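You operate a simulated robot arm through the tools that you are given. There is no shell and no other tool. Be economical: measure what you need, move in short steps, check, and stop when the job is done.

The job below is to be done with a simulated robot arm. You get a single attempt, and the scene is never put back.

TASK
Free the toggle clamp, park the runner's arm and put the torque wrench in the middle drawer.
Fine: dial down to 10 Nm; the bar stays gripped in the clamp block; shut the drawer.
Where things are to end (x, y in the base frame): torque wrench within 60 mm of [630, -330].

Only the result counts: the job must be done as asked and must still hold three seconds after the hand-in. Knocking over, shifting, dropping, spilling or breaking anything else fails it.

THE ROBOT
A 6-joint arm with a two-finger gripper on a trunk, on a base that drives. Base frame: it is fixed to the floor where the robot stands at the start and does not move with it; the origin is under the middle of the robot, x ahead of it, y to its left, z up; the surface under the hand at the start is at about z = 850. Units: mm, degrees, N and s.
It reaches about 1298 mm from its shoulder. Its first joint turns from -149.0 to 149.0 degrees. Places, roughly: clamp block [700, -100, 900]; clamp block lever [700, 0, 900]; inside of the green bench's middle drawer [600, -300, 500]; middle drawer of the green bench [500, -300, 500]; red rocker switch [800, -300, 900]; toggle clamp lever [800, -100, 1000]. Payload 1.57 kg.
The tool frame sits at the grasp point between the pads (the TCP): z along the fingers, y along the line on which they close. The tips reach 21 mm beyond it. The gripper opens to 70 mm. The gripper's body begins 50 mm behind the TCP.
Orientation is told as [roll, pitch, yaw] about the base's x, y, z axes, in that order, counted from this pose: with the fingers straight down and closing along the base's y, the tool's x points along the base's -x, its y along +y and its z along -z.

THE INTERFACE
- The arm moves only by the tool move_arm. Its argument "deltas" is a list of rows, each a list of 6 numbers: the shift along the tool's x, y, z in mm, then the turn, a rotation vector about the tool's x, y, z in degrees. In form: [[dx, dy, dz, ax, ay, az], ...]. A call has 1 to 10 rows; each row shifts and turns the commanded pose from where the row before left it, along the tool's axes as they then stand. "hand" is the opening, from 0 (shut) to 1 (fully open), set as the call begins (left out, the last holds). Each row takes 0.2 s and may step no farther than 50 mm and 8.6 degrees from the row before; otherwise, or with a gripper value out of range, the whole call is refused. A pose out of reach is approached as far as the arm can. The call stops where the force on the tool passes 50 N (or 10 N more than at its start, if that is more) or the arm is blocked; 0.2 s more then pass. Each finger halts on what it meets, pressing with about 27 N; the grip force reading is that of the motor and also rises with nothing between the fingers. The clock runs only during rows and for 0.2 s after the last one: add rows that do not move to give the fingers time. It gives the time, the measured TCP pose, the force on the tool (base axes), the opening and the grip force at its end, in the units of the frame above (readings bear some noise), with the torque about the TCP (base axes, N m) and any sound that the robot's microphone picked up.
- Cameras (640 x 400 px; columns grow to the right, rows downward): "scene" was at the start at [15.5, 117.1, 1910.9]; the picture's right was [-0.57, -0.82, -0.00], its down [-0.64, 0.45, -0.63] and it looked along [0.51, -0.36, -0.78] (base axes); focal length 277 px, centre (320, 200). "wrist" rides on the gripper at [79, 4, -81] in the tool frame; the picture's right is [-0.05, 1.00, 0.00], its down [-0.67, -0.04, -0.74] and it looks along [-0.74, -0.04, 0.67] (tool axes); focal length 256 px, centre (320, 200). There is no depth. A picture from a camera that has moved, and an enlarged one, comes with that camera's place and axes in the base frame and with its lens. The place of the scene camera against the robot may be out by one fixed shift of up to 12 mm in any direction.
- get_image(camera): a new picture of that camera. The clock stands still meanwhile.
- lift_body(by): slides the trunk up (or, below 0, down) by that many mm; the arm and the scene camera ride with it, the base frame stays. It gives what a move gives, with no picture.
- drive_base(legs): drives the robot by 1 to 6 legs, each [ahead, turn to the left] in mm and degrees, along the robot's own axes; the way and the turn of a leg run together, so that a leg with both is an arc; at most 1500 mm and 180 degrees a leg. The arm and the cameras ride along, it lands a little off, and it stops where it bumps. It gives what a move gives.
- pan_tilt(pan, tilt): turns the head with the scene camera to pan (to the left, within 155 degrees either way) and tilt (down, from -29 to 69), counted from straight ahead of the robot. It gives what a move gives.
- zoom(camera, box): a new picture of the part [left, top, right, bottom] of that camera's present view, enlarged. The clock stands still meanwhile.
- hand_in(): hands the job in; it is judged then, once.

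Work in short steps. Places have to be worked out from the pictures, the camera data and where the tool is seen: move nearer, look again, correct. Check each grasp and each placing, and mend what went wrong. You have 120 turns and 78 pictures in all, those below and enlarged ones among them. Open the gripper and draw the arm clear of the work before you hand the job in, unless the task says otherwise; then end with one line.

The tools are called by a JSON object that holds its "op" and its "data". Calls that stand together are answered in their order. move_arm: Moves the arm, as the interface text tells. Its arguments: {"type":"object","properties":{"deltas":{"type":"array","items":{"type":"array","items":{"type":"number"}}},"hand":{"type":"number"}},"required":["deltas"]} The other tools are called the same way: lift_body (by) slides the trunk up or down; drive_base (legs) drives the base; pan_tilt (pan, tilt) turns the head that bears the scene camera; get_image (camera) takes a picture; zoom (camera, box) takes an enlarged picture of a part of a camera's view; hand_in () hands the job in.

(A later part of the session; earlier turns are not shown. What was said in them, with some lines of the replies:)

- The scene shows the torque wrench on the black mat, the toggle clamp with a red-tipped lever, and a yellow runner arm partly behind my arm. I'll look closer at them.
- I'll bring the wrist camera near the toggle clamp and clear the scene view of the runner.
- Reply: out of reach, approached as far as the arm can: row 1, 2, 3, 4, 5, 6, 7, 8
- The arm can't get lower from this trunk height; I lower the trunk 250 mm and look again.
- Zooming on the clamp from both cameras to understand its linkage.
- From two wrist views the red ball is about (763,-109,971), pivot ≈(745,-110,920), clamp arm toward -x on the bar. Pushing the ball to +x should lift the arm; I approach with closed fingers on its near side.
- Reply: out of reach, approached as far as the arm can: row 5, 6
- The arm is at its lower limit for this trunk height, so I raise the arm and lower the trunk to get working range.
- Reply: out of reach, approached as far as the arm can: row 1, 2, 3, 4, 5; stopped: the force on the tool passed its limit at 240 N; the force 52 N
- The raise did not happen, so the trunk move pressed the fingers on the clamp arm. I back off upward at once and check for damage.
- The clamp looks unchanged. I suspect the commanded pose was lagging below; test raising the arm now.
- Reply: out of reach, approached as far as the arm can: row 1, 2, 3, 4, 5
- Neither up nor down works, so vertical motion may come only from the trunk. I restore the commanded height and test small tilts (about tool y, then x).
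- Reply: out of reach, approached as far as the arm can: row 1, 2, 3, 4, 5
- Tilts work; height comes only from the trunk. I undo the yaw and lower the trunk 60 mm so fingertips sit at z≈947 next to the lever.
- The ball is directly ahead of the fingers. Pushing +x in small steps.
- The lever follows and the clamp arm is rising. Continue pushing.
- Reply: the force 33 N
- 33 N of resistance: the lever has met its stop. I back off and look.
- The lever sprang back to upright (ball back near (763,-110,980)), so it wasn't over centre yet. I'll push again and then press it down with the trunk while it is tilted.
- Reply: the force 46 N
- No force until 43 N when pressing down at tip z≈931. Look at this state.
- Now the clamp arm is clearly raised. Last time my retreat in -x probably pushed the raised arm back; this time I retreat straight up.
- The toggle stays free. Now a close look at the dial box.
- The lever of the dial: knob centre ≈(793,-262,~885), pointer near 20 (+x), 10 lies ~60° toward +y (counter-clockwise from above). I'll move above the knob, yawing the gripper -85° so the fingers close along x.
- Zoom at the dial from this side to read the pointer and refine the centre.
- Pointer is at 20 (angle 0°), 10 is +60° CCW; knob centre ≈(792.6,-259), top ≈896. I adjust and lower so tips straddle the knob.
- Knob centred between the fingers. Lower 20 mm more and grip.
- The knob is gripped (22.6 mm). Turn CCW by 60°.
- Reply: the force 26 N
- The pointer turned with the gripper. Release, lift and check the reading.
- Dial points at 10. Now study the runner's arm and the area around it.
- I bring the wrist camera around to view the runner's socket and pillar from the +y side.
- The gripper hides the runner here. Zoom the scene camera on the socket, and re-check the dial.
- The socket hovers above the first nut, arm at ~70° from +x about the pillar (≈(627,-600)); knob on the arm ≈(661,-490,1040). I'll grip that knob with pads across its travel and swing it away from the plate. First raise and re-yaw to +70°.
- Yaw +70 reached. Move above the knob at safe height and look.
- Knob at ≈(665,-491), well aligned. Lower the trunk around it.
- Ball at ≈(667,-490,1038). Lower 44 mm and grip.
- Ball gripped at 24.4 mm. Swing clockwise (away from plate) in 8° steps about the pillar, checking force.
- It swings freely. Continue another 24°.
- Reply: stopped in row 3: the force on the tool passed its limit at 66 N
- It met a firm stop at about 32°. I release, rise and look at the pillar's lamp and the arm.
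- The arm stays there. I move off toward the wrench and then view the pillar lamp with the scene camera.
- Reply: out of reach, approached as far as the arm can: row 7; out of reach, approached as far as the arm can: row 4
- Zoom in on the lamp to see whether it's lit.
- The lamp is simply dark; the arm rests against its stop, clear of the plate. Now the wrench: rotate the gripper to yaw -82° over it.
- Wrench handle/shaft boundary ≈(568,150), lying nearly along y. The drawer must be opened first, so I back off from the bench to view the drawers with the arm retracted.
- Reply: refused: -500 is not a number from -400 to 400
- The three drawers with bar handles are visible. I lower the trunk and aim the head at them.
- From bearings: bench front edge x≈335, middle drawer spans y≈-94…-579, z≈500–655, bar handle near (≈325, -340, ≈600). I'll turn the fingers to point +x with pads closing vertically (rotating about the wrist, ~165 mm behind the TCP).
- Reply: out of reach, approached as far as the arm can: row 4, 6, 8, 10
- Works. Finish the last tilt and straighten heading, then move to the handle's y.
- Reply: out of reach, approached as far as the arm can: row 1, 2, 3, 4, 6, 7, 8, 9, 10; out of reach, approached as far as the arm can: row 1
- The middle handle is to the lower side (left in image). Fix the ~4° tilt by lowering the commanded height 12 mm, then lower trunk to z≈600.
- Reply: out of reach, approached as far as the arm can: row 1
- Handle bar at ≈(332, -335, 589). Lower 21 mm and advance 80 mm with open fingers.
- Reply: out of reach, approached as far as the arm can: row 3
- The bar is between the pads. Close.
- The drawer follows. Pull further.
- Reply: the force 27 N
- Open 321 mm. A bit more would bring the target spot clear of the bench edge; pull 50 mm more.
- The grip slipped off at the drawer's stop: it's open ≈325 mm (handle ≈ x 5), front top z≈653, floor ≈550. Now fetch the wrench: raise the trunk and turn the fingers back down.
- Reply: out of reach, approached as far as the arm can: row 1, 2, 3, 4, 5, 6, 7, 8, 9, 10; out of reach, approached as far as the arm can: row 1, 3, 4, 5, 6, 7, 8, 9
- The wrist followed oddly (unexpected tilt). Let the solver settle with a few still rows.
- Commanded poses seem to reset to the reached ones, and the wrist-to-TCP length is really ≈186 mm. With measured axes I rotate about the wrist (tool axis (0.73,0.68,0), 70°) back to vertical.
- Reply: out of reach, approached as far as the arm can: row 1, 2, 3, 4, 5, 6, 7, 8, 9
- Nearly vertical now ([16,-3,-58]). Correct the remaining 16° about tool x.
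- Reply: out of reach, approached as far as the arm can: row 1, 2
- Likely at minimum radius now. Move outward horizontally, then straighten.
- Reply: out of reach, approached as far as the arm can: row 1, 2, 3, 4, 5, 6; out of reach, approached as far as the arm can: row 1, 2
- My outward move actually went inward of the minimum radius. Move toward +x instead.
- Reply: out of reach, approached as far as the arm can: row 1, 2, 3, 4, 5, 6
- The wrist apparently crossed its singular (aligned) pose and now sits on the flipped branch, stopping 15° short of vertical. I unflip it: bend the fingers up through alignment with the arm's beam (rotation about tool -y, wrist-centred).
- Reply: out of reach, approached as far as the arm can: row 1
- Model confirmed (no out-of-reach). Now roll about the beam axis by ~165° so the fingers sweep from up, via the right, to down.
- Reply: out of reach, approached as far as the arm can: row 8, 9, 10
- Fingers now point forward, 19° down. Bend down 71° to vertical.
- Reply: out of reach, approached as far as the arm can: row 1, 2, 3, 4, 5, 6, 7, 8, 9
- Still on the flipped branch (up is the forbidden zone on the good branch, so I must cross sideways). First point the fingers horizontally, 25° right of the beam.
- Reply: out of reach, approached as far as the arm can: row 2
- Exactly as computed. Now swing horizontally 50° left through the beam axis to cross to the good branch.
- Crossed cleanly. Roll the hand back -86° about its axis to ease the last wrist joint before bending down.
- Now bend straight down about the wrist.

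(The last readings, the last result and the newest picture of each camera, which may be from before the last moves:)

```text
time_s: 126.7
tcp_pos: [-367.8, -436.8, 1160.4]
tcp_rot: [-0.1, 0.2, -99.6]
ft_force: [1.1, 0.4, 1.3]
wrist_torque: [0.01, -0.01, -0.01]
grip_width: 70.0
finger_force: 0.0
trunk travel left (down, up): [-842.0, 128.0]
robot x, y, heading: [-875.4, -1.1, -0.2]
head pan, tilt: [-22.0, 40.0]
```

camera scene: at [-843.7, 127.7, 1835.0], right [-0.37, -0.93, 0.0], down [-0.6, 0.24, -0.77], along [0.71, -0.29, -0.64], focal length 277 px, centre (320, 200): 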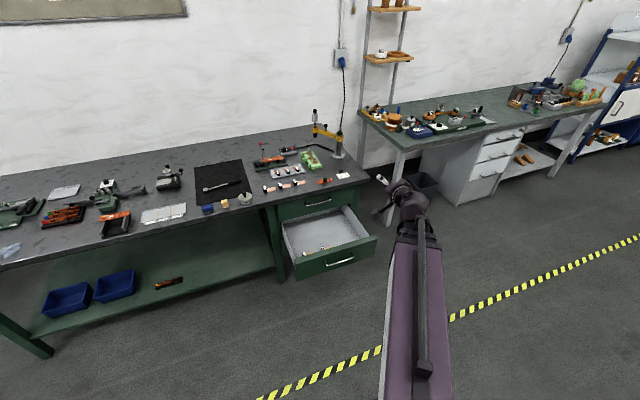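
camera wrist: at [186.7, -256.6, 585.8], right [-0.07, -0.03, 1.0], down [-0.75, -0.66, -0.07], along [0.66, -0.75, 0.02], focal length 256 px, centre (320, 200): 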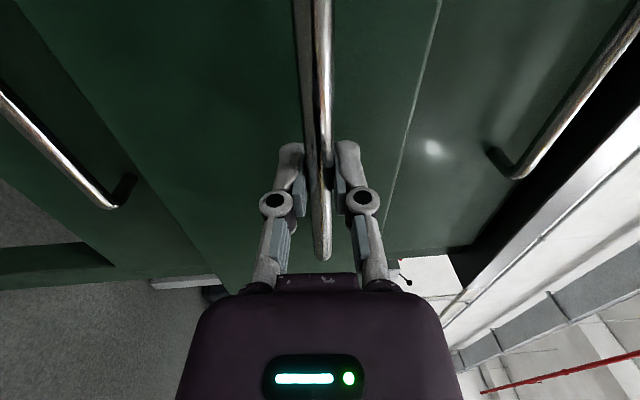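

Vertical again on the good branch. Extend the arm toward (107,190) and yaw to -82.5, then drive forward 455 mm (staying clear of the open drawer).

{"op": "move_arm", "data": {"deltas": [[0, 0, 0, 0, 0, -8.55], [0, 0, 0, 0, 0, -8.55], [32.9, 32.5, 0, 0, 0, 0], [32.9, 32.5, 0, 0, 0, 0], [32.9, 32.5, 0, 0, 0, 0], [32.9, 32.5, 0, 0, 0, 0], [32.9, 32.5, 0, 0, 0, 0], [32.9, 32.5, 0, 0, 0, 0], [32.9, 32.5, 0, 0, 0, 0], [32.9, 32.5, 0, 0, 0, 0]]}}

{"op": "move_arm", "data": {"deltas": [[32.9, 32.5, 0, 0, 0, 0], [32.9, 32.5, 0, 0, 0, 0], [32.9, 32.5, 0, 0, 0, 0], [32.9, 32.5, 0, 0, 0, 0], [32.9, 32.5, 0, 0, 0, 0], [32.9, 32.5, 0, 0, 0, 0], [32.9, 32.5, 0, 0, 0, 0], [32.9, 32.5, 0, 0, 0, 0], [32.9, 32.5, 0, 0, 0, 0], [0, 0, 0, 0, 0, 0]]}}

{"op": "drive_base", "data": {"legs": [[455, 0]]}}

{"op": "get_image", "data": {"camera": "wrist"}}

```text
time_s: 128.9
tcp_pos: [-145.1, -140.4, 1161.0]
tcp_rot: [0.0, 0.3, -82.5]
ft_force: [-0.4, 0.2, -0.8]
wrist_torque: [-0.02, 0.02, 0.01]
grip_width: 70.1
finger_force: 0.1
trunk travel left (down, up): [-842.0, 128.0]
robot x, y, heading: [-874.3, -1.5, 0.0]
head pan, tilt: [-22.0, 40.0]
```

```text
time_s: 131.1
tcp_pos: [105.9, 190.3, 1161.2]
tcp_rot: [0.2, 0.2, -82.6]
ft_force: [0.0, -1.1, 1.0]
wrist_torque: [0.01, -0.03, 0.01]
grip_width: 70.4
finger_force: 0.0
trunk travel left (down, up): [-842.0, 128.0]
robot x, y, heading: [-875.4, 2.4, 0.1]
head pan, tilt: [-22.0, 40.0]
```

```text
time_s: 134.4
tcp_pos: [567.7, 196.9, 1161.3]
tcp_rot: [-0.1, 0.1, -82.3]
ft_force: [-0.4, -0.1, -0.2]
wrist_torque: [0.04, 0.04, -0.01]
grip_width: 70.1
finger_force: 0.0
trunk travel left (down, up): [-842.0, 128.0]
robot x, y, heading: [-415.1, 1.7, 0.4]
head pan, tilt: [-22.0, 40.0]
```

```text
22 pictures are left
camera wrist: at [560.7, 273.9, 1240.9], right [1.0, 0.08, 0.0], down [0.05, -0.67, 0.74], along [0.06, -0.74, -0.67], focal length 256 px, centre (320, 200)
```

wrist: 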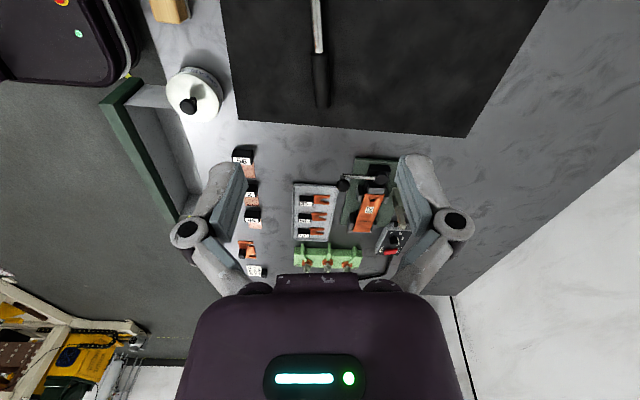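

Wrench mid ≈(566,172). Centre over it and lower partway.

{"op": "move_arm", "data": {"deltas": [[-24.5, -5, 0, 0, 0, 0], [0, 0, 0, 0, 0, 0]]}}

{"op": "lift_body", "data": {"by": -220}}

{"op": "get_image", "data": {"camera": "wrist"}}

```text
time_s: 135.0
tcp_pos: [564.0, 172.5, 1160.5]
tcp_rot: [0.0, 0.2, -82.3]
ft_force: [-0.6, 0.4, 0.1]
wrist_torque: [0.0, 0.05, -0.02]
grip_width: 70.2
finger_force: 0.0
trunk travel left (down, up): [-842.0, 128.0]
robot x, y, heading: [-414.5, -1.4, 0.3]
head pan, tilt: [-22.0, 40.0]
```

```text
time_s: 137.3
tcp_pos: [564.8, 170.7, 940.4]
tcp_rot: [-0.1, 0.2, -82.3]
ft_force: [-0.1, 0.2, 0.6]
wrist_torque: [0.01, 0.0, -0.02]
grip_width: 70.0
finger_force: 0.0
trunk travel left (down, up): [-622.0, 348.0]
robot x, y, heading: [-415.5, 2.8, 0.1]
head pan, tilt: [-22.0, 40.0]
```

```text
21 pictures are left
camera wrist: at [558.5, 249.1, 1021.5], right [1.0, 0.08, 0.0], down [0.05, -0.67, 0.74], along [0.06, -0.74, -0.67], focal length 256 px, centre (320, 200)
```

wrist: 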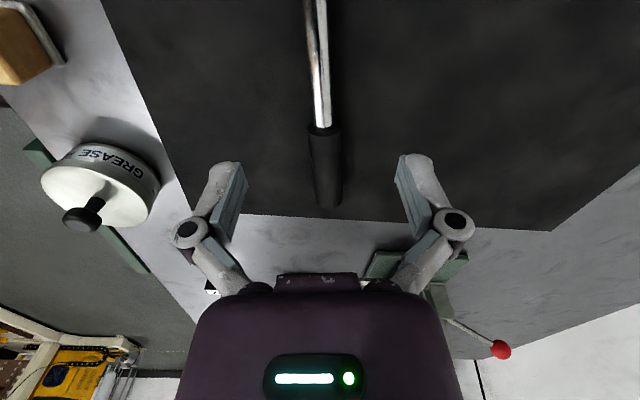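

Aligned with the shaft just above the handle boundary. Lower 62 mm and grip.

{"op": "lift_body", "data": {"by": -61}}

{"op": "move_arm", "data": {"deltas": [[0, 0, 0, 0, 0, 0], [0, 0, 0, 0, 0, 0], [0, 0, 0, 0, 0, 0], [0, 0, 0, 0, 0, 0]], "hand": 0}}

{"op": "lift_body", "data": {"by": 80}}

{"op": "get_image", "data": {"camera": "wrist"}}

```text
time_s: 138.3
tcp_pos: [566.1, 171.4, 880.7]
tcp_rot: [0.0, 0.2, -82.4]
ft_force: [-0.3, -1.1, 0.1]
wrist_torque: [-0.01, 0.02, 0.02]
grip_width: 69.9
finger_force: 0.1
trunk travel left (down, up): [-561.0, 409.0]
robot x, y, heading: [-415.6, -0.7, 0.3]
head pan, tilt: [-22.0, 40.0]
```

```text
time_s: 139.3
tcp_pos: [564.3, 171.9, 878.9]
tcp_rot: [0.1, 0.3, -82.2]
ft_force: [3.8, 0.9, 6.3]
wrist_torque: [-0.09, -0.08, 0.06]
grip_width: 14.3
finger_force: 27.0
trunk travel left (down, up): [-561.0, 409.0]
robot x, y, heading: [-414.4, -2.1, 0.2]
head pan, tilt: [-22.0, 40.0]
```

```text
time_s: 140.5
tcp_pos: [565.2, 171.9, 959.3]
tcp_rot: [0.0, 0.2, -82.4]
ft_force: [0.0, -1.1, -2.8]
wrist_torque: [-0.01, 0.0, 0.0]
grip_width: 14.3
finger_force: 27.1
trunk travel left (down, up): [-641.0, 329.0]
robot x, y, heading: [-416.5, -2.6, 0.5]
head pan, tilt: [-22.0, 40.0]
```

```text
20 pictures are left
camera wrist: at [558.9, 249.2, 1040.0], right [1.0, 0.08, 0.0], down [0.05, -0.67, 0.74], along [0.06, -0.74, -0.67], focal length 256 px, centre (320, 200)
```

wrist: 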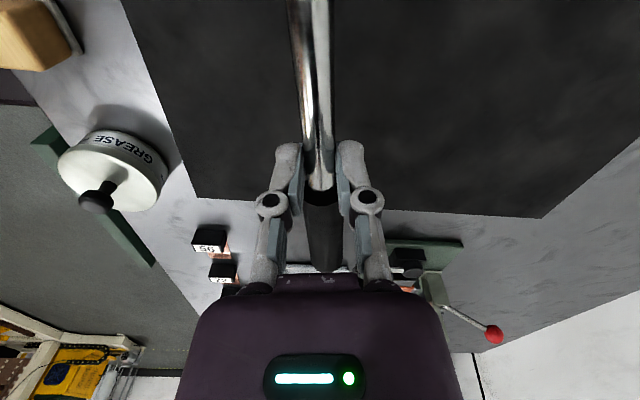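

Wrench is held and balanced (torque ≈0, ~2.8 N). Raise, straighten it along y (yaw -90) and carry it to in front of the bench over the drawer.

{"op": "lift_body", "data": {"by": 150}}

{"op": "move_arm", "data": {"deltas": [[0, 0, 0, 0, 0, 7.6], [-35.9, -28.5, 0, 0, 0, 0], [-35.9, -28.5, 0, 0, 0, 0], [-35.9, -28.5, 0, 0, 0, 0], [-35.9, -28.5, 0, 0, 0, 0], [-35.9, -28.5, 0, 0, 0, 0], [-35.9, -28.5, 0, 0, 0, 0], [-35.9, -28.5, 0, 0, 0, 0], [-35.9, -28.5, 0, 0, 0, 0]]}}

{"op": "move_arm", "data": {"deltas": [[-35.9, -28.5, 0, 0, 0, 0], [-35.9, -28.5, 0, 0, 0, 0], [-35.9, -28.5, 0, 0, 0, 0], [-35.9, -28.5, 0, 0, 0, 0], [-35.9, -28.5, 0, 0, 0, 0], [-35.9, -28.5, 0, 0, 0, 0], [0, 0, 0, 0, 0, 0]]}}

{"op": "move_arm", "data": {"deltas": [[0, 24.3, -1.6, -7.5, 0, 0], [0, 24.3, -1.6, -7.5, 0, 0], [0, 24.3, -1.6, -7.5, 0, 0], [0, 24.3, -1.6, -7.5, 0, 0], [0, 0, 0, 0, 0, 0]]}}

{"op": "get_image", "data": {"camera": "wrist"}}

{"op": "get_image", "data": {"camera": "scene"}}

```text
time_s: 142.2
tcp_pos: [564.6, 171.4, 1109.1]
tcp_rot: [0.0, 0.2, -82.3]
ft_force: [0.1, 0.2, -3.2]
wrist_torque: [0.01, 0.01, 0.01]
grip_width: 14.5
finger_force: 27.2
trunk travel left (down, up): [-791.0, 179.0]
robot x, y, heading: [-412.6, -0.3, 0.3]
head pan, tilt: [-22.0, 40.0]
```

```text
time_s: 144.2
tcp_pos: [335.4, -117.7, 1110.3]
tcp_rot: [0.2, 0.3, -89.8]
ft_force: [0.0, 0.0, -2.8]
wrist_torque: [-0.03, 0.01, -0.02]
grip_width: 14.3
finger_force: 26.4
trunk travel left (down, up): [-791.0, 179.0]
robot x, y, heading: [-411.6, -1.1, 0.6]
head pan, tilt: [-22.0, 40.0]
```

```text
time_s: 145.8
tcp_pos: [166.4, -331.6, 1109.3]
tcp_rot: [0.0, 0.2, -89.9]
ft_force: [-0.6, 0.0, -3.4]
wrist_torque: [0.03, 0.02, -0.02]
grip_width: 14.5
finger_force: 27.2
trunk travel left (down, up): [-791.0, 179.0]
robot x, y, heading: [-416.0, -1.8, 0.5]
head pan, tilt: [-22.0, 40.0]
```

```text
time_s: 147.0
tcp_pos: [260.1, -332.0, 1135.0]
tcp_rot: [30.1, 0.2, -90.0]
ft_force: [-0.2, 0.8, -3.3]
wrist_torque: [-0.04, 0.03, -0.01]
grip_width: 14.7
finger_force: 27.3
trunk travel left (down, up): [-791.0, 179.0]
robot x, y, heading: [-413.2, 3.5, 0.5]
head pan, tilt: [-22.0, 40.0]
```

```text
19 pictures are left
camera wrist: at [223.2, -253.7, 1206.6], right [0.86, -0.05, 0.5], down [-0.4, -0.67, 0.62], along [0.3, -0.74, -0.6], focal length 256 px, centre (320, 200)
```

wrist: 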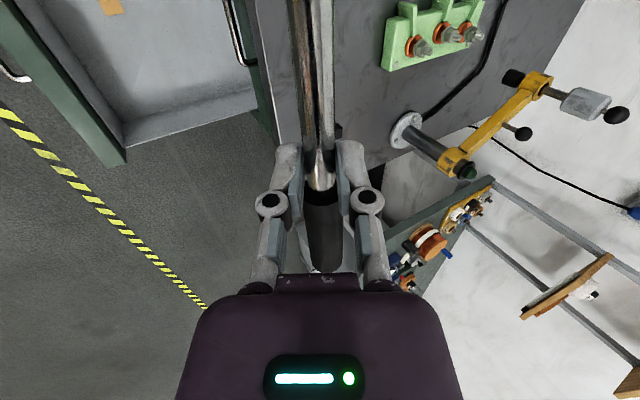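

```text
18 pictures are left
camera scene: at [-383.2, 129.0, 1784.0], right [-0.37, -0.93, 0.0], down [-0.6, 0.24, -0.77], along [0.71, -0.28, -0.64], focal length 277 px, centre (320, 200)
```

scene: 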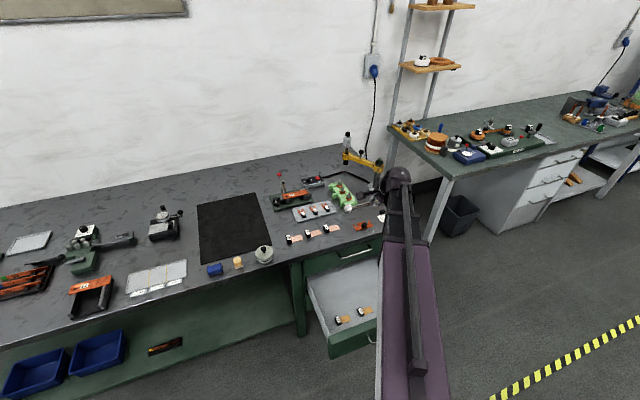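

There are small items in the drawer; zoom to place them.

{"op": "zoom", "data": {"camera": "scene", "box": [280, 230, 420, 370]}}

```text
2.86 times, centred on (350, 300) of scene
camera zoom: at [-383.2, 129.0, 1784.0], right [-0.37, -0.93, 0.0], down [-0.6, 0.24, -0.77], along [0.71, -0.28, -0.64], focal length 792 px, centre (234, -86)
```

zoom: 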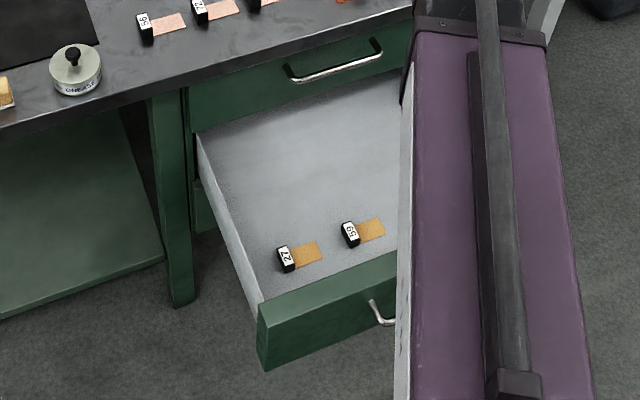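

Two tagged samples sit near the front (x≈150, y≈-170 and -285), clear of my target (x≈300). Drawer is open ≈325 mm. Lower 400 mm at x≈265.

{"op": "lift_body", "data": {"by": -390}}

{"op": "get_image", "data": {"camera": "wrist"}}

{"op": "get_image", "data": {"camera": "scene"}}

```text
time_s: 150.8
tcp_pos: [258.7, -331.5, 744.4]
tcp_rot: [30.0, 0.2, -89.8]
ft_force: [0.4, -0.3, -4.0]
wrist_torque: [0.02, 0.02, -0.03]
grip_width: 14.1
finger_force: 27.1
trunk travel left (down, up): [-401.0, 569.0]
robot x, y, heading: [-413.7, 1.2, 0.2]
head pan, tilt: [-22.0, 40.0]
```

```text
16 pictures are left
camera wrist: at [223.0, -253.7, 816.6], right [0.86, -0.05, 0.5], down [-0.4, -0.67, 0.63], along [0.3, -0.74, -0.6], focal length 256 px, centre (320, 200)
```

wrist: 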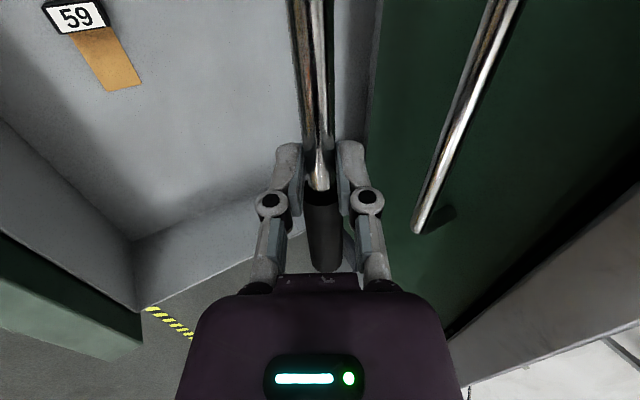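

```text
15 pictures are left
camera scene: at [-383.2, 129.0, 1394.0], right [-0.37, -0.93, 0.0], down [-0.6, 0.24, -0.77], along [0.71, -0.28, -0.64], focal length 277 px, centre (320, 200)
```

scene: 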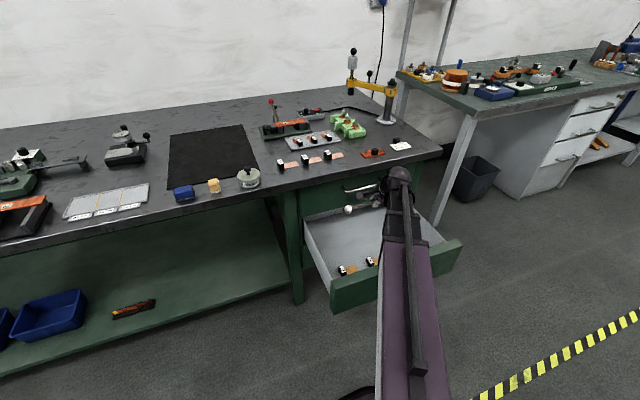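

Clear so far. Lower 125 mm, then advance 35 mm.

{"op": "lift_body", "data": {"by": -120}}

{"op": "move_arm", "data": {"deltas": [[0, 15.2, 8.8, 0, 0, 0], [0, 15.2, 8.8, 0, 0, 0], [0, 0, 0, 0, 0, 0]]}}

{"op": "get_image", "data": {"camera": "wrist"}}

{"op": "zoom", "data": {"camera": "scene", "box": [280, 120, 480, 270]}}

```text
time_s: 152.3
tcp_pos: [259.3, -332.0, 624.3]
tcp_rot: [30.0, 0.2, -89.9]
ft_force: [-0.2, -0.5, -2.9]
wrist_torque: [-0.02, 0.05, -0.03]
grip_width: 14.3
finger_force: 26.8
trunk travel left (down, up): [-281.0, 689.0]
robot x, y, heading: [-414.3, -3.1, 0.4]
head pan, tilt: [-22.0, 40.0]
```

```text
time_s: 153.1
tcp_pos: [296.2, -331.0, 625.4]
tcp_rot: [30.0, 0.3, -89.9]
ft_force: [-0.5, -0.7, -3.2]
wrist_torque: [0.0, 0.03, 0.01]
grip_width: 14.4
finger_force: 26.9
trunk travel left (down, up): [-281.0, 689.0]
robot x, y, heading: [-414.2, 1.9, 0.3]
head pan, tilt: [-22.0, 40.0]
```

```text
14 pictures are left
camera wrist: at [258.5, -253.9, 696.4], right [0.87, -0.05, 0.5], down [-0.4, -0.67, 0.63], along [0.3, -0.74, -0.6], focal length 256 px, centre (320, 200)
```

wrist: 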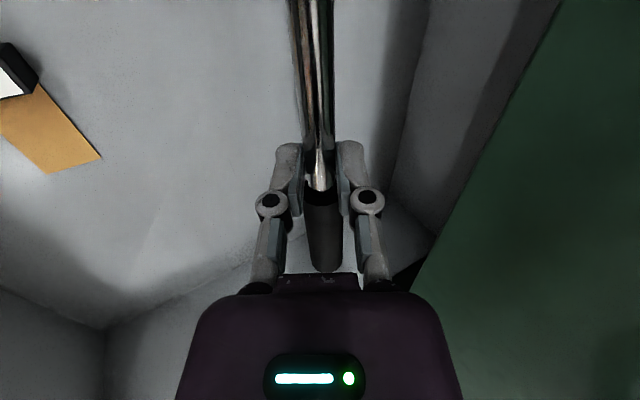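

```text
2.67 times, centred on (380, 195) of scene
camera zoom: at [-383.2, 129.0, 1274.0], right [-0.37, -0.93, 0.0], down [-0.6, 0.24, -0.77], along [0.71, -0.28, -0.64], focal length 740 px, centre (160, 213)
```

zoom: 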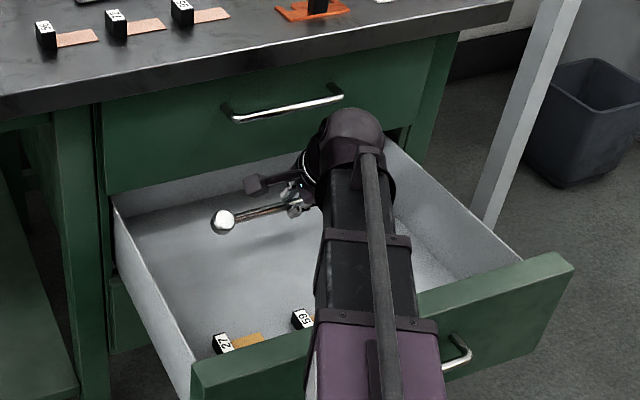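

Wrench is inside the drawer, back wall behind. Lower in small steps watching force.

{"op": "lift_body", "data": {"by": -30}}

{"op": "lift_body", "data": {"by": -10}}

{"op": "zoom", "data": {"camera": "scene", "box": [280, 120, 480, 270]}}

```text
time_s: 153.8
tcp_pos: [294.5, -332.1, 594.8]
tcp_rot: [30.0, 0.2, -89.9]
ft_force: [0.2, -0.3, -3.0]
wrist_torque: [-0.02, 0.07, 0.01]
grip_width: 14.2
finger_force: 26.9
trunk travel left (down, up): [-251.0, 719.0]
robot x, y, heading: [-414.1, 2.5, 0.2]
head pan, tilt: [-22.0, 40.0]
```

```text
time_s: 154.4
tcp_pos: [295.9, -332.5, 584.4]
tcp_rot: [30.0, 0.2, -89.9]
ft_force: [0.0, -0.7, -3.4]
wrist_torque: [0.01, 0.06, 0.01]
grip_width: 14.2
finger_force: 27.3
trunk travel left (down, up): [-241.0, 729.0]
robot x, y, heading: [-417.9, 1.0, 0.1]
head pan, tilt: [-22.0, 40.0]
```

```text
2.67 times, centred on (380, 195) of scene
camera zoom: at [-383.2, 129.1, 1234.0], right [-0.37, -0.93, 0.0], down [-0.6, 0.24, -0.77], along [0.71, -0.28, -0.64], focal length 740 px, centre (160, 213)
```

zoom: 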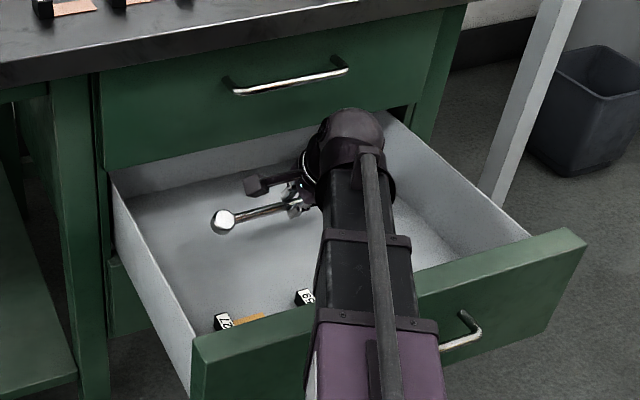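

No contact yet; continue in 10–12 mm steps.

{"op": "lift_body", "data": {"by": -12}}

{"op": "lift_body", "data": {"by": -10}}

{"op": "get_image", "data": {"camera": "wrist"}}

```text
time_s: 155.0
tcp_pos: [295.6, -331.4, 571.8]
tcp_rot: [30.0, 0.1, -89.8]
ft_force: [0.8, 0.0, -2.5]
wrist_torque: [-0.03, 0.04, 0.0]
grip_width: 14.3
finger_force: 27.0
trunk travel left (down, up): [-229.0, 741.0]
robot x, y, heading: [-411.5, -1.2, 0.4]
head pan, tilt: [-22.0, 40.0]
```

```text
time_s: 155.6
tcp_pos: [294.8, -331.7, 562.8]
tcp_rot: [30.0, 0.2, -89.9]
ft_force: [-0.2, 0.9, -3.6]
wrist_torque: [-0.01, -0.01, -0.02]
grip_width: 14.3
finger_force: 27.0
trunk travel left (down, up): [-219.0, 751.0]
robot x, y, heading: [-415.6, 1.6, 0.5]
head pan, tilt: [-22.0, 40.0]
```

```text
11 pictures are left
camera wrist: at [258.4, -253.8, 634.5], right [0.87, -0.05, 0.5], down [-0.4, -0.67, 0.63], along [0.3, -0.74, -0.6], focal length 256 px, centre (320, 200)
```

wrist: 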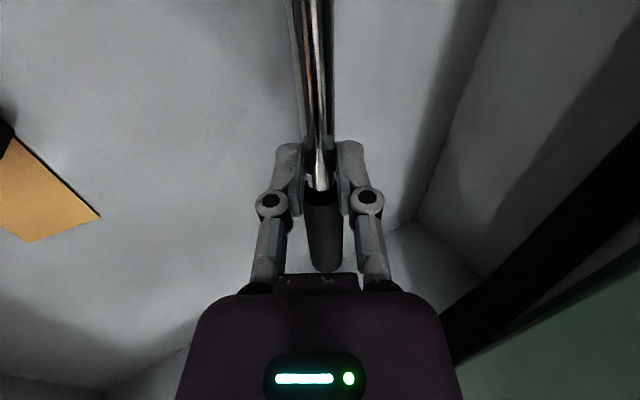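

Parallax puts the drawer floor at z≈490–500, deeper than thought. To keep the beam above the drawer front I reduce the tilt to 13° (lowers fingers ~20 mm relative to the wrist) while moving forward again.

{"op": "move_arm", "data": {"deltas": [[0, -27.5, -2.04, 8.5, 0, 0], [0, 21, 8.5, 0, 0, 0], [0, -27.5, -2.04, 8.5, 0, 0], [0, 24, 5.5, 0, 0, 0], [0, 0, 0, 0, 0, 0]]}}

{"op": "zoom", "data": {"camera": "scene", "box": [280, 120, 480, 270]}}

```text
time_s: 156.8
tcp_pos: [290.6, -331.5, 541.8]
tcp_rot: [12.9, 0.2, -89.9]
ft_force: [0.0, 0.1, -2.2]
wrist_torque: [-0.02, 0.04, 0.0]
grip_width: 14.4
finger_force: 26.7
trunk travel left (down, up): [-219.0, 751.0]
robot x, y, heading: [-416.2, 0.8, 0.4]
head pan, tilt: [-22.0, 40.0]
```

```text
2.67 times, centred on (380, 195) of scene
camera zoom: at [-383.2, 129.0, 1212.0], right [-0.37, -0.93, 0.0], down [-0.6, 0.24, -0.77], along [0.71, -0.28, -0.64], focal length 740 px, centre (160, 213)
```

zoom: 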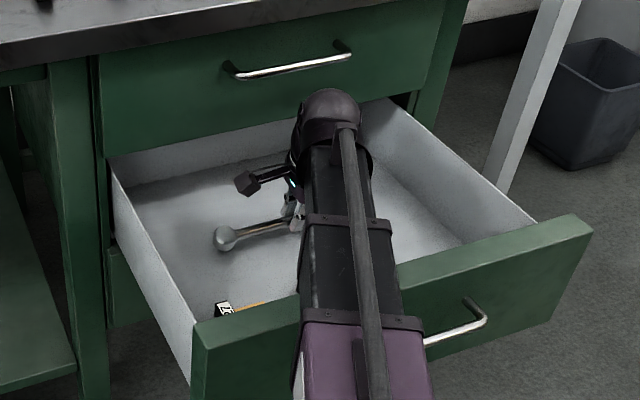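

Good clearance. Continue down in 6 mm steps until a light contact.

{"op": "lift_body", "data": {"by": -7}}

{"op": "lift_body", "data": {"by": -6}}

{"op": "lift_body", "data": {"by": -5}}

{"op": "get_image", "data": {"camera": "wrist"}}

```text
time_s: 157.4
tcp_pos: [291.4, -331.2, 534.9]
tcp_rot: [13.2, 0.2, -89.9]
ft_force: [0.0, 0.0, -2.9]
wrist_torque: [-0.01, 0.0, 0.03]
grip_width: 14.5
finger_force: 27.2
trunk travel left (down, up): [-212.0, 758.0]
robot x, y, heading: [-415.9, 1.6, 0.4]
head pan, tilt: [-22.0, 40.0]
```

```text
time_s: 157.9
tcp_pos: [290.5, -332.3, 528.7]
tcp_rot: [13.0, 0.2, -89.9]
ft_force: [-0.7, 0.6, -3.0]
wrist_torque: [-0.04, 0.01, 0.01]
grip_width: 14.4
finger_force: 27.0
trunk travel left (down, up): [-206.0, 764.0]
robot x, y, heading: [-415.7, -0.5, 0.3]
head pan, tilt: [-22.0, 40.0]
```

```text
time_s: 158.4
tcp_pos: [290.8, -331.1, 524.0]
tcp_rot: [13.1, 0.3, -89.9]
ft_force: [0.3, -0.8, -2.8]
wrist_torque: [-0.02, 0.0, -0.03]
grip_width: 14.5
finger_force: 26.3
trunk travel left (down, up): [-201.0, 769.0]
robot x, y, heading: [-413.2, 3.3, 0.2]
head pan, tilt: [-22.0, 40.0]
```

```text
9 pictures are left
camera wrist: at [276.9, -253.5, 603.9], right [0.97, -0.05, 0.22], down [-0.2, -0.67, 0.72], along [0.11, -0.74, -0.66], focal length 256 px, centre (320, 200)
```

wrist: 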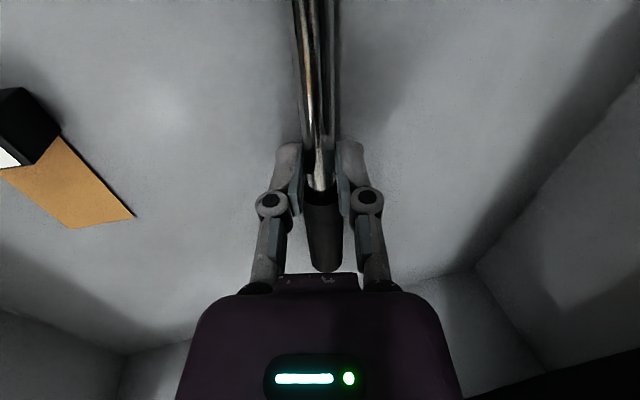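

Floor ≈490; tips ≈500. Lower another 8 mm, then release.

{"op": "lift_body", "data": {"by": -5}}

{"op": "lift_body", "data": {"by": -3}}

```text
time_s: 159.0
tcp_pos: [291.8, -331.1, 521.1]
tcp_rot: [13.2, 0.1, -89.9]
ft_force: [5.3, 1.4, 10.5]
wrist_torque: [-0.36, -0.12, 0.12]
grip_width: 14.6
finger_force: 27.4
trunk travel left (down, up): [-196.0, 774.0]
robot x, y, heading: [-415.5, -0.7, 0.2]
head pan, tilt: [-22.0, 40.0]
```

```text
time_s: 159.5
tcp_pos: [291.4, -331.9, 518.2]
tcp_rot: [13.2, 0.1, -89.9]
ft_force: [8.8, -2.4, 31.9]
wrist_torque: [0.09, -0.01, 0.0]
grip_width: 14.2
finger_force: 27.2
trunk travel left (down, up): [-193.0, 777.0]
robot x, y, heading: [-416.0, 0.1, 0.4]
head pan, tilt: [-22.0, 40.0]
```

Contact with the floor (32 N). Ease 2 mm and open.

{"op": "lift_body", "data": {"by": 2}}

{"op": "move_arm", "data": {"deltas": [[0, 0, 0, 0, 0, 0], [0, 0, 0, 0, 0, 0], [0, 0, 0, 0, 0, 0]], "hand": 0.6}}

{"op": "lift_body", "data": {"by": 40}}

{"op": "get_image", "data": {"camera": "wrist"}}

```text
time_s: 160.0
tcp_pos: [290.4, -331.8, 520.1]
tcp_rot: [13.1, 0.3, -89.9]
ft_force: [5.2, 0.0, 8.4]
wrist_torque: [-0.25, -0.1, 0.06]
grip_width: 14.5
finger_force: 27.0
trunk travel left (down, up): [-195.0, 775.0]
robot x, y, heading: [-417.2, 2.2, 0.5]
head pan, tilt: [-22.0, 40.0]
```

```text
time_s: 160.8
tcp_pos: [289.9, -331.7, 518.9]
tcp_rot: [13.0, 0.2, -90.0]
ft_force: [-0.8, 0.5, 2.1]
wrist_torque: [-0.01, 0.0, -0.02]
grip_width: 42.2
finger_force: 0.0
trunk travel left (down, up): [-195.0, 775.0]
robot x, y, heading: [-414.6, -1.5, 0.4]
head pan, tilt: [-22.0, 40.0]
```

```text
time_s: 161.7
tcp_pos: [291.4, -330.5, 559.0]
tcp_rot: [13.0, 0.2, -89.9]
ft_force: [0.5, 0.4, 0.8]
wrist_torque: [-0.03, 0.03, 0.01]
grip_width: 42.3
finger_force: 0.0
trunk travel left (down, up): [-235.0, 735.0]
robot x, y, heading: [-417.1, 1.3, 0.3]
head pan, tilt: [-22.0, 40.0]
```

```text
8 pictures are left
camera wrist: at [276.8, -253.5, 638.1], right [0.97, -0.05, 0.22], down [-0.2, -0.67, 0.72], along [0.11, -0.74, -0.66], focal length 256 px, centre (320, 200)
```

wrist: 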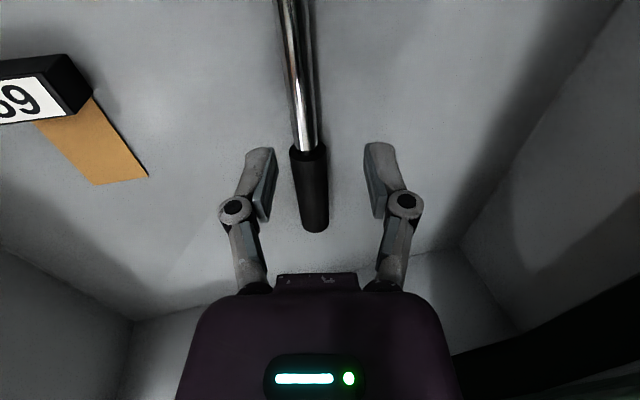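

Wrench lies in the drawer around (295,-330) → ≈620 when shut. Retreat: up, back, up above the drawer front, then drive back.

{"op": "lift_body", "data": {"by": 40}}

{"op": "move_arm", "data": {"deltas": [[0, -29.2, -6.7, 0, 0, 0], [0, -29.2, -6.7, 0, 0, 0], [0, -29.2, -6.7, 0, 0, 0], [0, 0, 0, 0, 0, 0]], "hand": 0}}

{"op": "lift_body", "data": {"by": 170}}

{"op": "drive_base", "data": {"legs": [[-400, 0]]}}

```text
time_s: 162.5
tcp_pos: [290.2, -330.6, 598.7]
tcp_rot: [13.1, 0.2, -89.9]
ft_force: [0.7, -0.4, -0.2]
wrist_torque: [0.0, 0.03, 0.02]
grip_width: 41.8
finger_force: 0.0
trunk travel left (down, up): [-275.0, 695.0]
robot x, y, heading: [-416.0, -0.3, 0.1]
head pan, tilt: [-22.0, 40.0]
```

```text
time_s: 163.5
tcp_pos: [199.6, -331.3, 599.1]
tcp_rot: [13.0, 0.2, -89.9]
ft_force: [0.1, 0.4, 0.5]
wrist_torque: [0.0, -0.01, 0.0]
grip_width: 0.0
finger_force: 27.3
trunk travel left (down, up): [-275.0, 695.0]
robot x, y, heading: [-414.0, -0.8, 0.4]
head pan, tilt: [-22.0, 40.0]
```

```text
time_s: 165.4
tcp_pos: [201.5, -331.4, 768.6]
tcp_rot: [12.9, 0.2, -89.9]
ft_force: [-0.4, 0.5, -0.6]
wrist_torque: [-0.02, 0.0, 0.03]
grip_width: 0.1
finger_force: 26.9
trunk travel left (down, up): [-445.0, 525.0]
robot x, y, heading: [-412.3, -0.3, 0.3]
head pan, tilt: [-22.0, 40.0]
```

```text
time_s: 168.3
tcp_pos: [-196.8, -336.6, 769.3]
tcp_rot: [13.0, 0.2, -90.1]
ft_force: [0.3, 0.0, 0.2]
wrist_torque: [-0.06, 0.01, -0.04]
grip_width: 0.0
finger_force: 26.8
trunk travel left (down, up): [-445.0, 525.0]
robot x, y, heading: [-810.2, 0.0, -0.2]
head pan, tilt: [-22.0, 40.0]
```

Tilt the closed fingers forward 60° and shift to y≈-232 (beside the handle), then lower in front of the drawer panel.

{"op": "move_arm", "data": {"deltas": [[0, 25.2, -1.7, -7.8, 0, 0], [0, 25.2, -1.7, -7.8, 0, 0], [0, 25.2, -1.7, -7.8, 0, 0], [0, 25.2, -1.7, -7.8, 0, 0], [0, 25.2, -1.7, -7.8, 0, 0], [0, 25.2, -1.7, -7.8, 0, 0], [35, 0, 0, 0, 0, 0], [35, 0, 0, 0, 0, 0], [35, 0, 0, 0, 0, 0], [0, 0, 0, 0, 0, 0]]}}

{"op": "lift_body", "data": {"by": -275}}

{"op": "get_image", "data": {"camera": "scene"}}

```text
time_s: 170.5
tcp_pos: [-78.2, -230.6, 855.9]
tcp_rot: [59.8, 0.2, -90.2]
ft_force: [-0.2, 0.3, 1.1]
wrist_torque: [-0.01, 0.01, 0.01]
grip_width: 0.0
finger_force: 27.1
trunk travel left (down, up): [-445.0, 525.0]
robot x, y, heading: [-815.5, -1.5, -0.0]
head pan, tilt: [-22.0, 40.0]
```

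```text
time_s: 173.3
tcp_pos: [-79.2, -232.1, 582.4]
tcp_rot: [59.8, 0.2, -90.1]
ft_force: [0.4, -0.3, 0.7]
wrist_torque: [-0.01, 0.02, 0.03]
grip_width: 0.2
finger_force: 27.1
trunk travel left (down, up): [-170.0, 800.0]
robot x, y, heading: [-810.3, -3.9, -0.2]
head pan, tilt: [-22.0, 40.0]
```

```text
7 pictures are left
camera scene: at [-779.4, 126.6, 1163.0], right [-0.38, -0.93, 0.0], down [-0.6, 0.24, -0.77], along [0.71, -0.29, -0.64], focal length 277 px, centre (320, 200)
```

scene: 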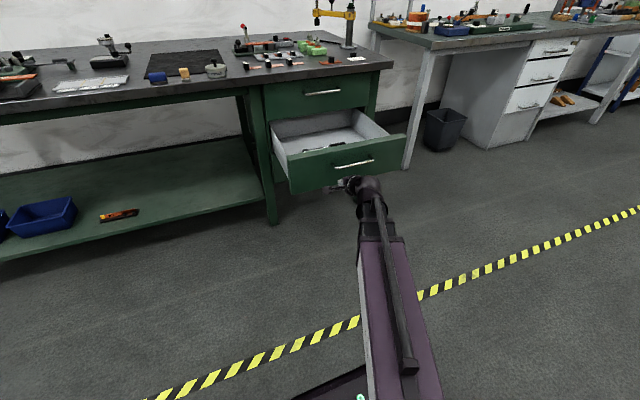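

Drive forward gently to push the drawer shut.

{"op": "drive_base", "data": {"legs": [[90, 0], [60, 0], [60, 0]]}}

{"op": "get_image", "data": {"camera": "scene"}}

```text
time_s: 175.8
tcp_pos: [132.1, -231.7, 581.0]
tcp_rot: [59.8, 0.2, -90.1]
ft_force: [-0.6, 0.2, 0.8]
wrist_torque: [0.01, 0.0, 0.01]
grip_width: 0.1
finger_force: 27.2
trunk travel left (down, up): [-170.0, 800.0]
robot x, y, heading: [-598.6, -4.9, -0.0]
head pan, tilt: [-22.0, 40.0]
```

```text
6 pictures are left
camera scene: at [-568.2, 126.4, 1163.0], right [-0.38, -0.93, 0.0], down [-0.6, 0.24, -0.77], along [0.71, -0.29, -0.64], focal length 277 px, centre (320, 200)
```

scene: 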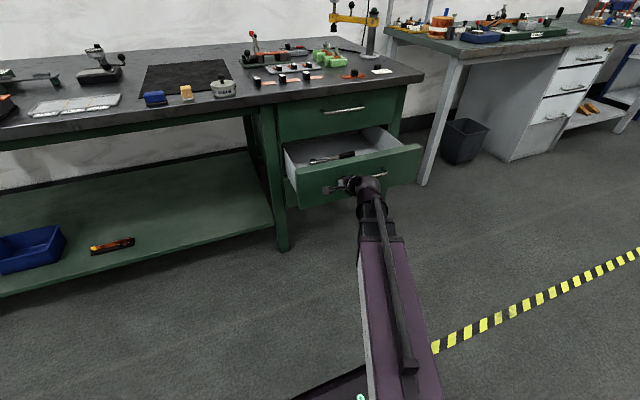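

The drawer is moving in; zoom to check the wrench position within it.

{"op": "zoom", "data": {"camera": "scene", "box": [260, 90, 440, 230]}}

```text
2.86 times, centred on (350, 160) of scene
camera zoom: at [-568.2, 126.4, 1163.0], right [-0.38, -0.93, 0.0], down [-0.6, 0.24, -0.77], along [0.71, -0.29, -0.64], focal length 792 px, centre (234, 314)
```

zoom: 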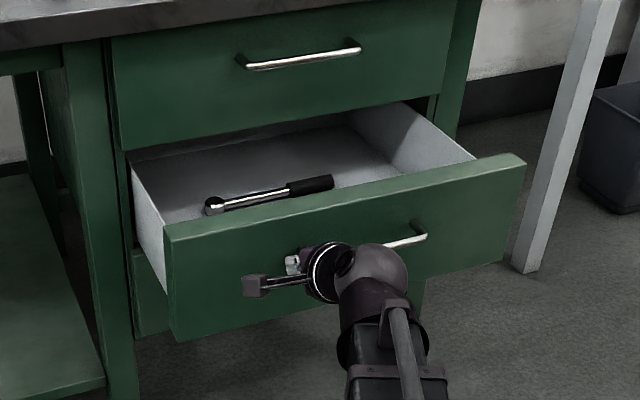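

Wrench rests stably at the back of the drawer. Continue pushing.

{"op": "drive_base", "data": {"legs": [[60, 0], [60, 0], [50, 0]]}}

{"op": "drive_base", "data": {"legs": [[25, 0]]}}

{"op": "zoom", "data": {"camera": "scene", "box": [260, 60, 460, 240]}}

```text
time_s: 178.1
tcp_pos: [300.6, -232.4, 581.4]
tcp_rot: [59.8, 0.1, -90.3]
ft_force: [-0.3, 0.3, -0.5]
wrist_torque: [0.02, -0.02, 0.0]
grip_width: 0.0
finger_force: 26.8
trunk travel left (down, up): [-170.0, 800.0]
robot x, y, heading: [-430.4, -3.9, -0.0]
head pan, tilt: [-22.0, 40.0]
```

```text
time_s: 178.9
tcp_pos: [325.9, -232.2, 581.1]
tcp_rot: [59.7, 0.2, -90.2]
ft_force: [-0.5, 0.3, 0.8]
wrist_torque: [0.02, -0.01, 0.01]
grip_width: 0.2
finger_force: 27.1
trunk travel left (down, up): [-170.0, 800.0]
robot x, y, heading: [-405.4, -5.6, -0.3]
head pan, tilt: [-22.0, 40.0]
```

```text
2.22 times, centred on (360, 150) of scene
camera zoom: at [-373.8, 126.1, 1163.0], right [-0.38, -0.93, 0.0], down [-0.6, 0.24, -0.77], along [0.71, -0.29, -0.64], focal length 616 px, centre (231, 311)
```

zoom: 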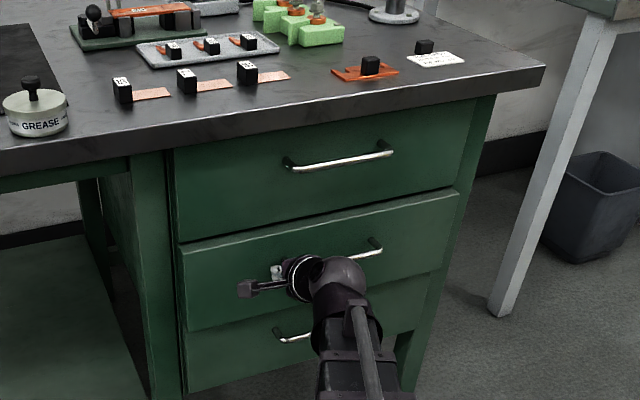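

Nearly shut; push the last bit in small increments until resistance.

{"op": "drive_base", "data": {"legs": [[12, 0]]}}

{"op": "move_arm", "data": {"deltas": [[0, 1.5, 2.6, 0, 0, 0], [0, 1.5, 2.6, 0, 0, 0], [0, 1.5, 2.6, 0, 0, 0], [0, 1.5, 2.6, 0, 0, 0], [0, 1.5, 2.6, 0, 0, 0], [0, 1.5, 2.6, 0, 0, 0], [0, 1.5, 2.6, 0, 0, 0], [0, 1.5, 2.6, 0, 0, 0]]}}

```text
time_s: 179.7
tcp_pos: [339.3, -232.0, 581.1]
tcp_rot: [59.8, 0.3, -90.3]
ft_force: [0.7, 0.3, 0.6]
wrist_torque: [0.02, 0.02, 0.01]
grip_width: 0.1
finger_force: 26.8
trunk travel left (down, up): [-170.0, 800.0]
robot x, y, heading: [-396.0, -2.8, -0.1]
head pan, tilt: [-22.0, 40.0]
```

```text
time_s: 180.8
tcp_pos: [345.9, -232.0, 580.9]
tcp_rot: [59.6, 0.2, -90.1]
ft_force: [-10.1, -0.8, 3.8]
wrist_torque: [-0.04, -0.04, -0.07]
grip_width: 0.2
finger_force: 27.1
trunk travel left (down, up): [-170.0, 800.0]
robot x, y, heading: [-393.1, -5.2, 0.0]
head pan, tilt: [-22.0, 40.0]
stopped in row 5: the force on the tool passed its limit at 56 N (the readings are from after the stop); the commanded pose is now the measured one
```

Firm stop reached: the drawer should be shut. Back off, raise, and take a verification view.

{"op": "drive_base", "data": {"legs": [[-250, 0]]}}

{"op": "lift_body", "data": {"by": 300}}

{"op": "get_image", "data": {"camera": "scene"}}

```text
time_s: 182.9
tcp_pos: [92.9, -231.7, 579.2]
tcp_rot: [59.6, 0.0, -90.1]
ft_force: [0.1, 0.0, -0.4]
wrist_torque: [0.02, 0.02, 0.06]
grip_width: 0.0
finger_force: 27.3
trunk travel left (down, up): [-170.0, 800.0]
robot x, y, heading: [-653.2, -3.0, 0.3]
head pan, tilt: [-22.0, 40.0]
```

```text
time_s: 185.9
tcp_pos: [92.9, -231.6, 880.7]
tcp_rot: [59.5, 0.1, -90.2]
ft_force: [0.1, 0.5, -0.7]
wrist_torque: [0.0, 0.06, 0.0]
grip_width: 0.0
finger_force: 27.2
trunk travel left (down, up): [-470.0, 500.0]
robot x, y, heading: [-644.6, -5.3, 0.1]
head pan, tilt: [-22.0, 40.0]
```

```text
3 pictures are left
camera scene: at [-615.4, 126.5, 1462.9], right [-0.38, -0.93, 0.0], down [-0.6, 0.24, -0.77], along [0.71, -0.29, -0.64], focal length 277 px, centre (320, 200)
```

scene: 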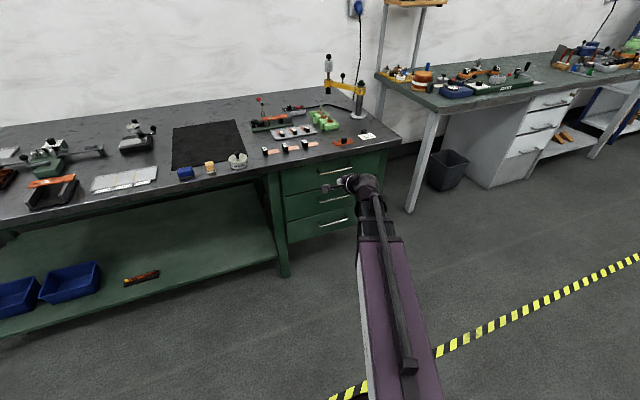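

The drawer is flush. Check the toggle, dial and runner once more.

{"op": "zoom", "data": {"camera": "scene", "box": [240, 80, 320, 140]}}

{"op": "zoom", "data": {"camera": "scene", "box": [290, 45, 400, 145]}}

```text
6.67 times, centred on (280, 110) of scene
camera zoom: at [-615.4, 126.5, 1462.9], right [-0.38, -0.93, 0.0], down [-0.6, 0.24, -0.77], along [0.71, -0.29, -0.64], focal length 1849 px, centre (587, 800)
```

zoom: 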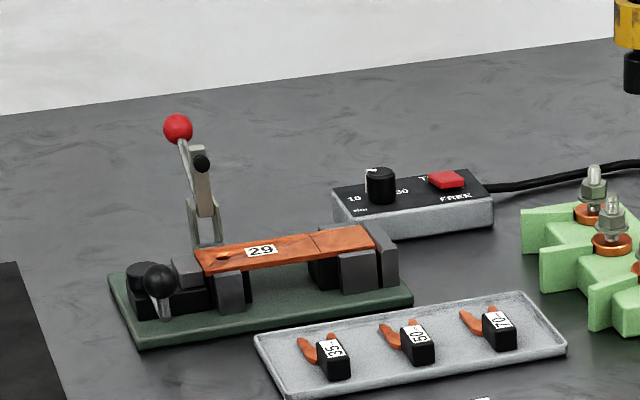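

```text
4.00 times, centred on (345, 95) of scene
camera zoom: at [-615.4, 126.5, 1462.9], right [-0.38, -0.93, 0.0], down [-0.6, 0.24, -0.77], along [0.71, -0.29, -0.64], focal length 1109 px, centre (220, 620)
```

zoom: 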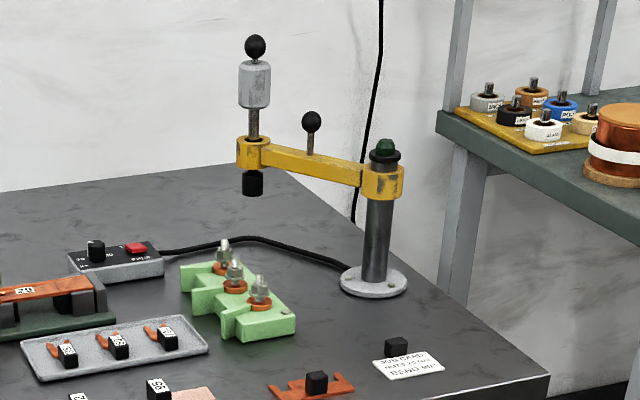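

The clamp arm stands clear of the bar, the bar is still in the block, the dial is at 10, and the runner is swung away. Open the gripper and hand in.

{"op": "move_arm", "data": {"deltas": [[0, 0, 0, 0, 0, 0], [0, 0, 0, 0, 0, 0], [0, 0, 0, 0, 0, 0], [0, 0, 0, 0, 0, 0]], "hand": 1}}

{"op": "hand_in", "data": {}}

```text
time_s: 186.9
tcp_pos: [93.1, -232.3, 881.0]
tcp_rot: [59.5, 0.1, -90.1]
ft_force: [0.4, 0.0, -0.1]
wrist_torque: [0.0, 0.02, 0.0]
grip_width: 69.9
finger_force: 0.1
trunk travel left (down, up): [-470.0, 500.0]
robot x, y, heading: [-647.1, -3.4, -0.0]
head pan, tilt: [-22.0, 40.0]
```

```text
The job is handed in.
```

I've handed the job in: the toggle clamp is free with the bar still in the block, the dial is at 10 Nm, and the wrench is in the shut middle drawer at about [620, -330]. The runner's arm rests against its far stop, clear of the nut plate. No park mark was visible, so I took that stop as the parking place.
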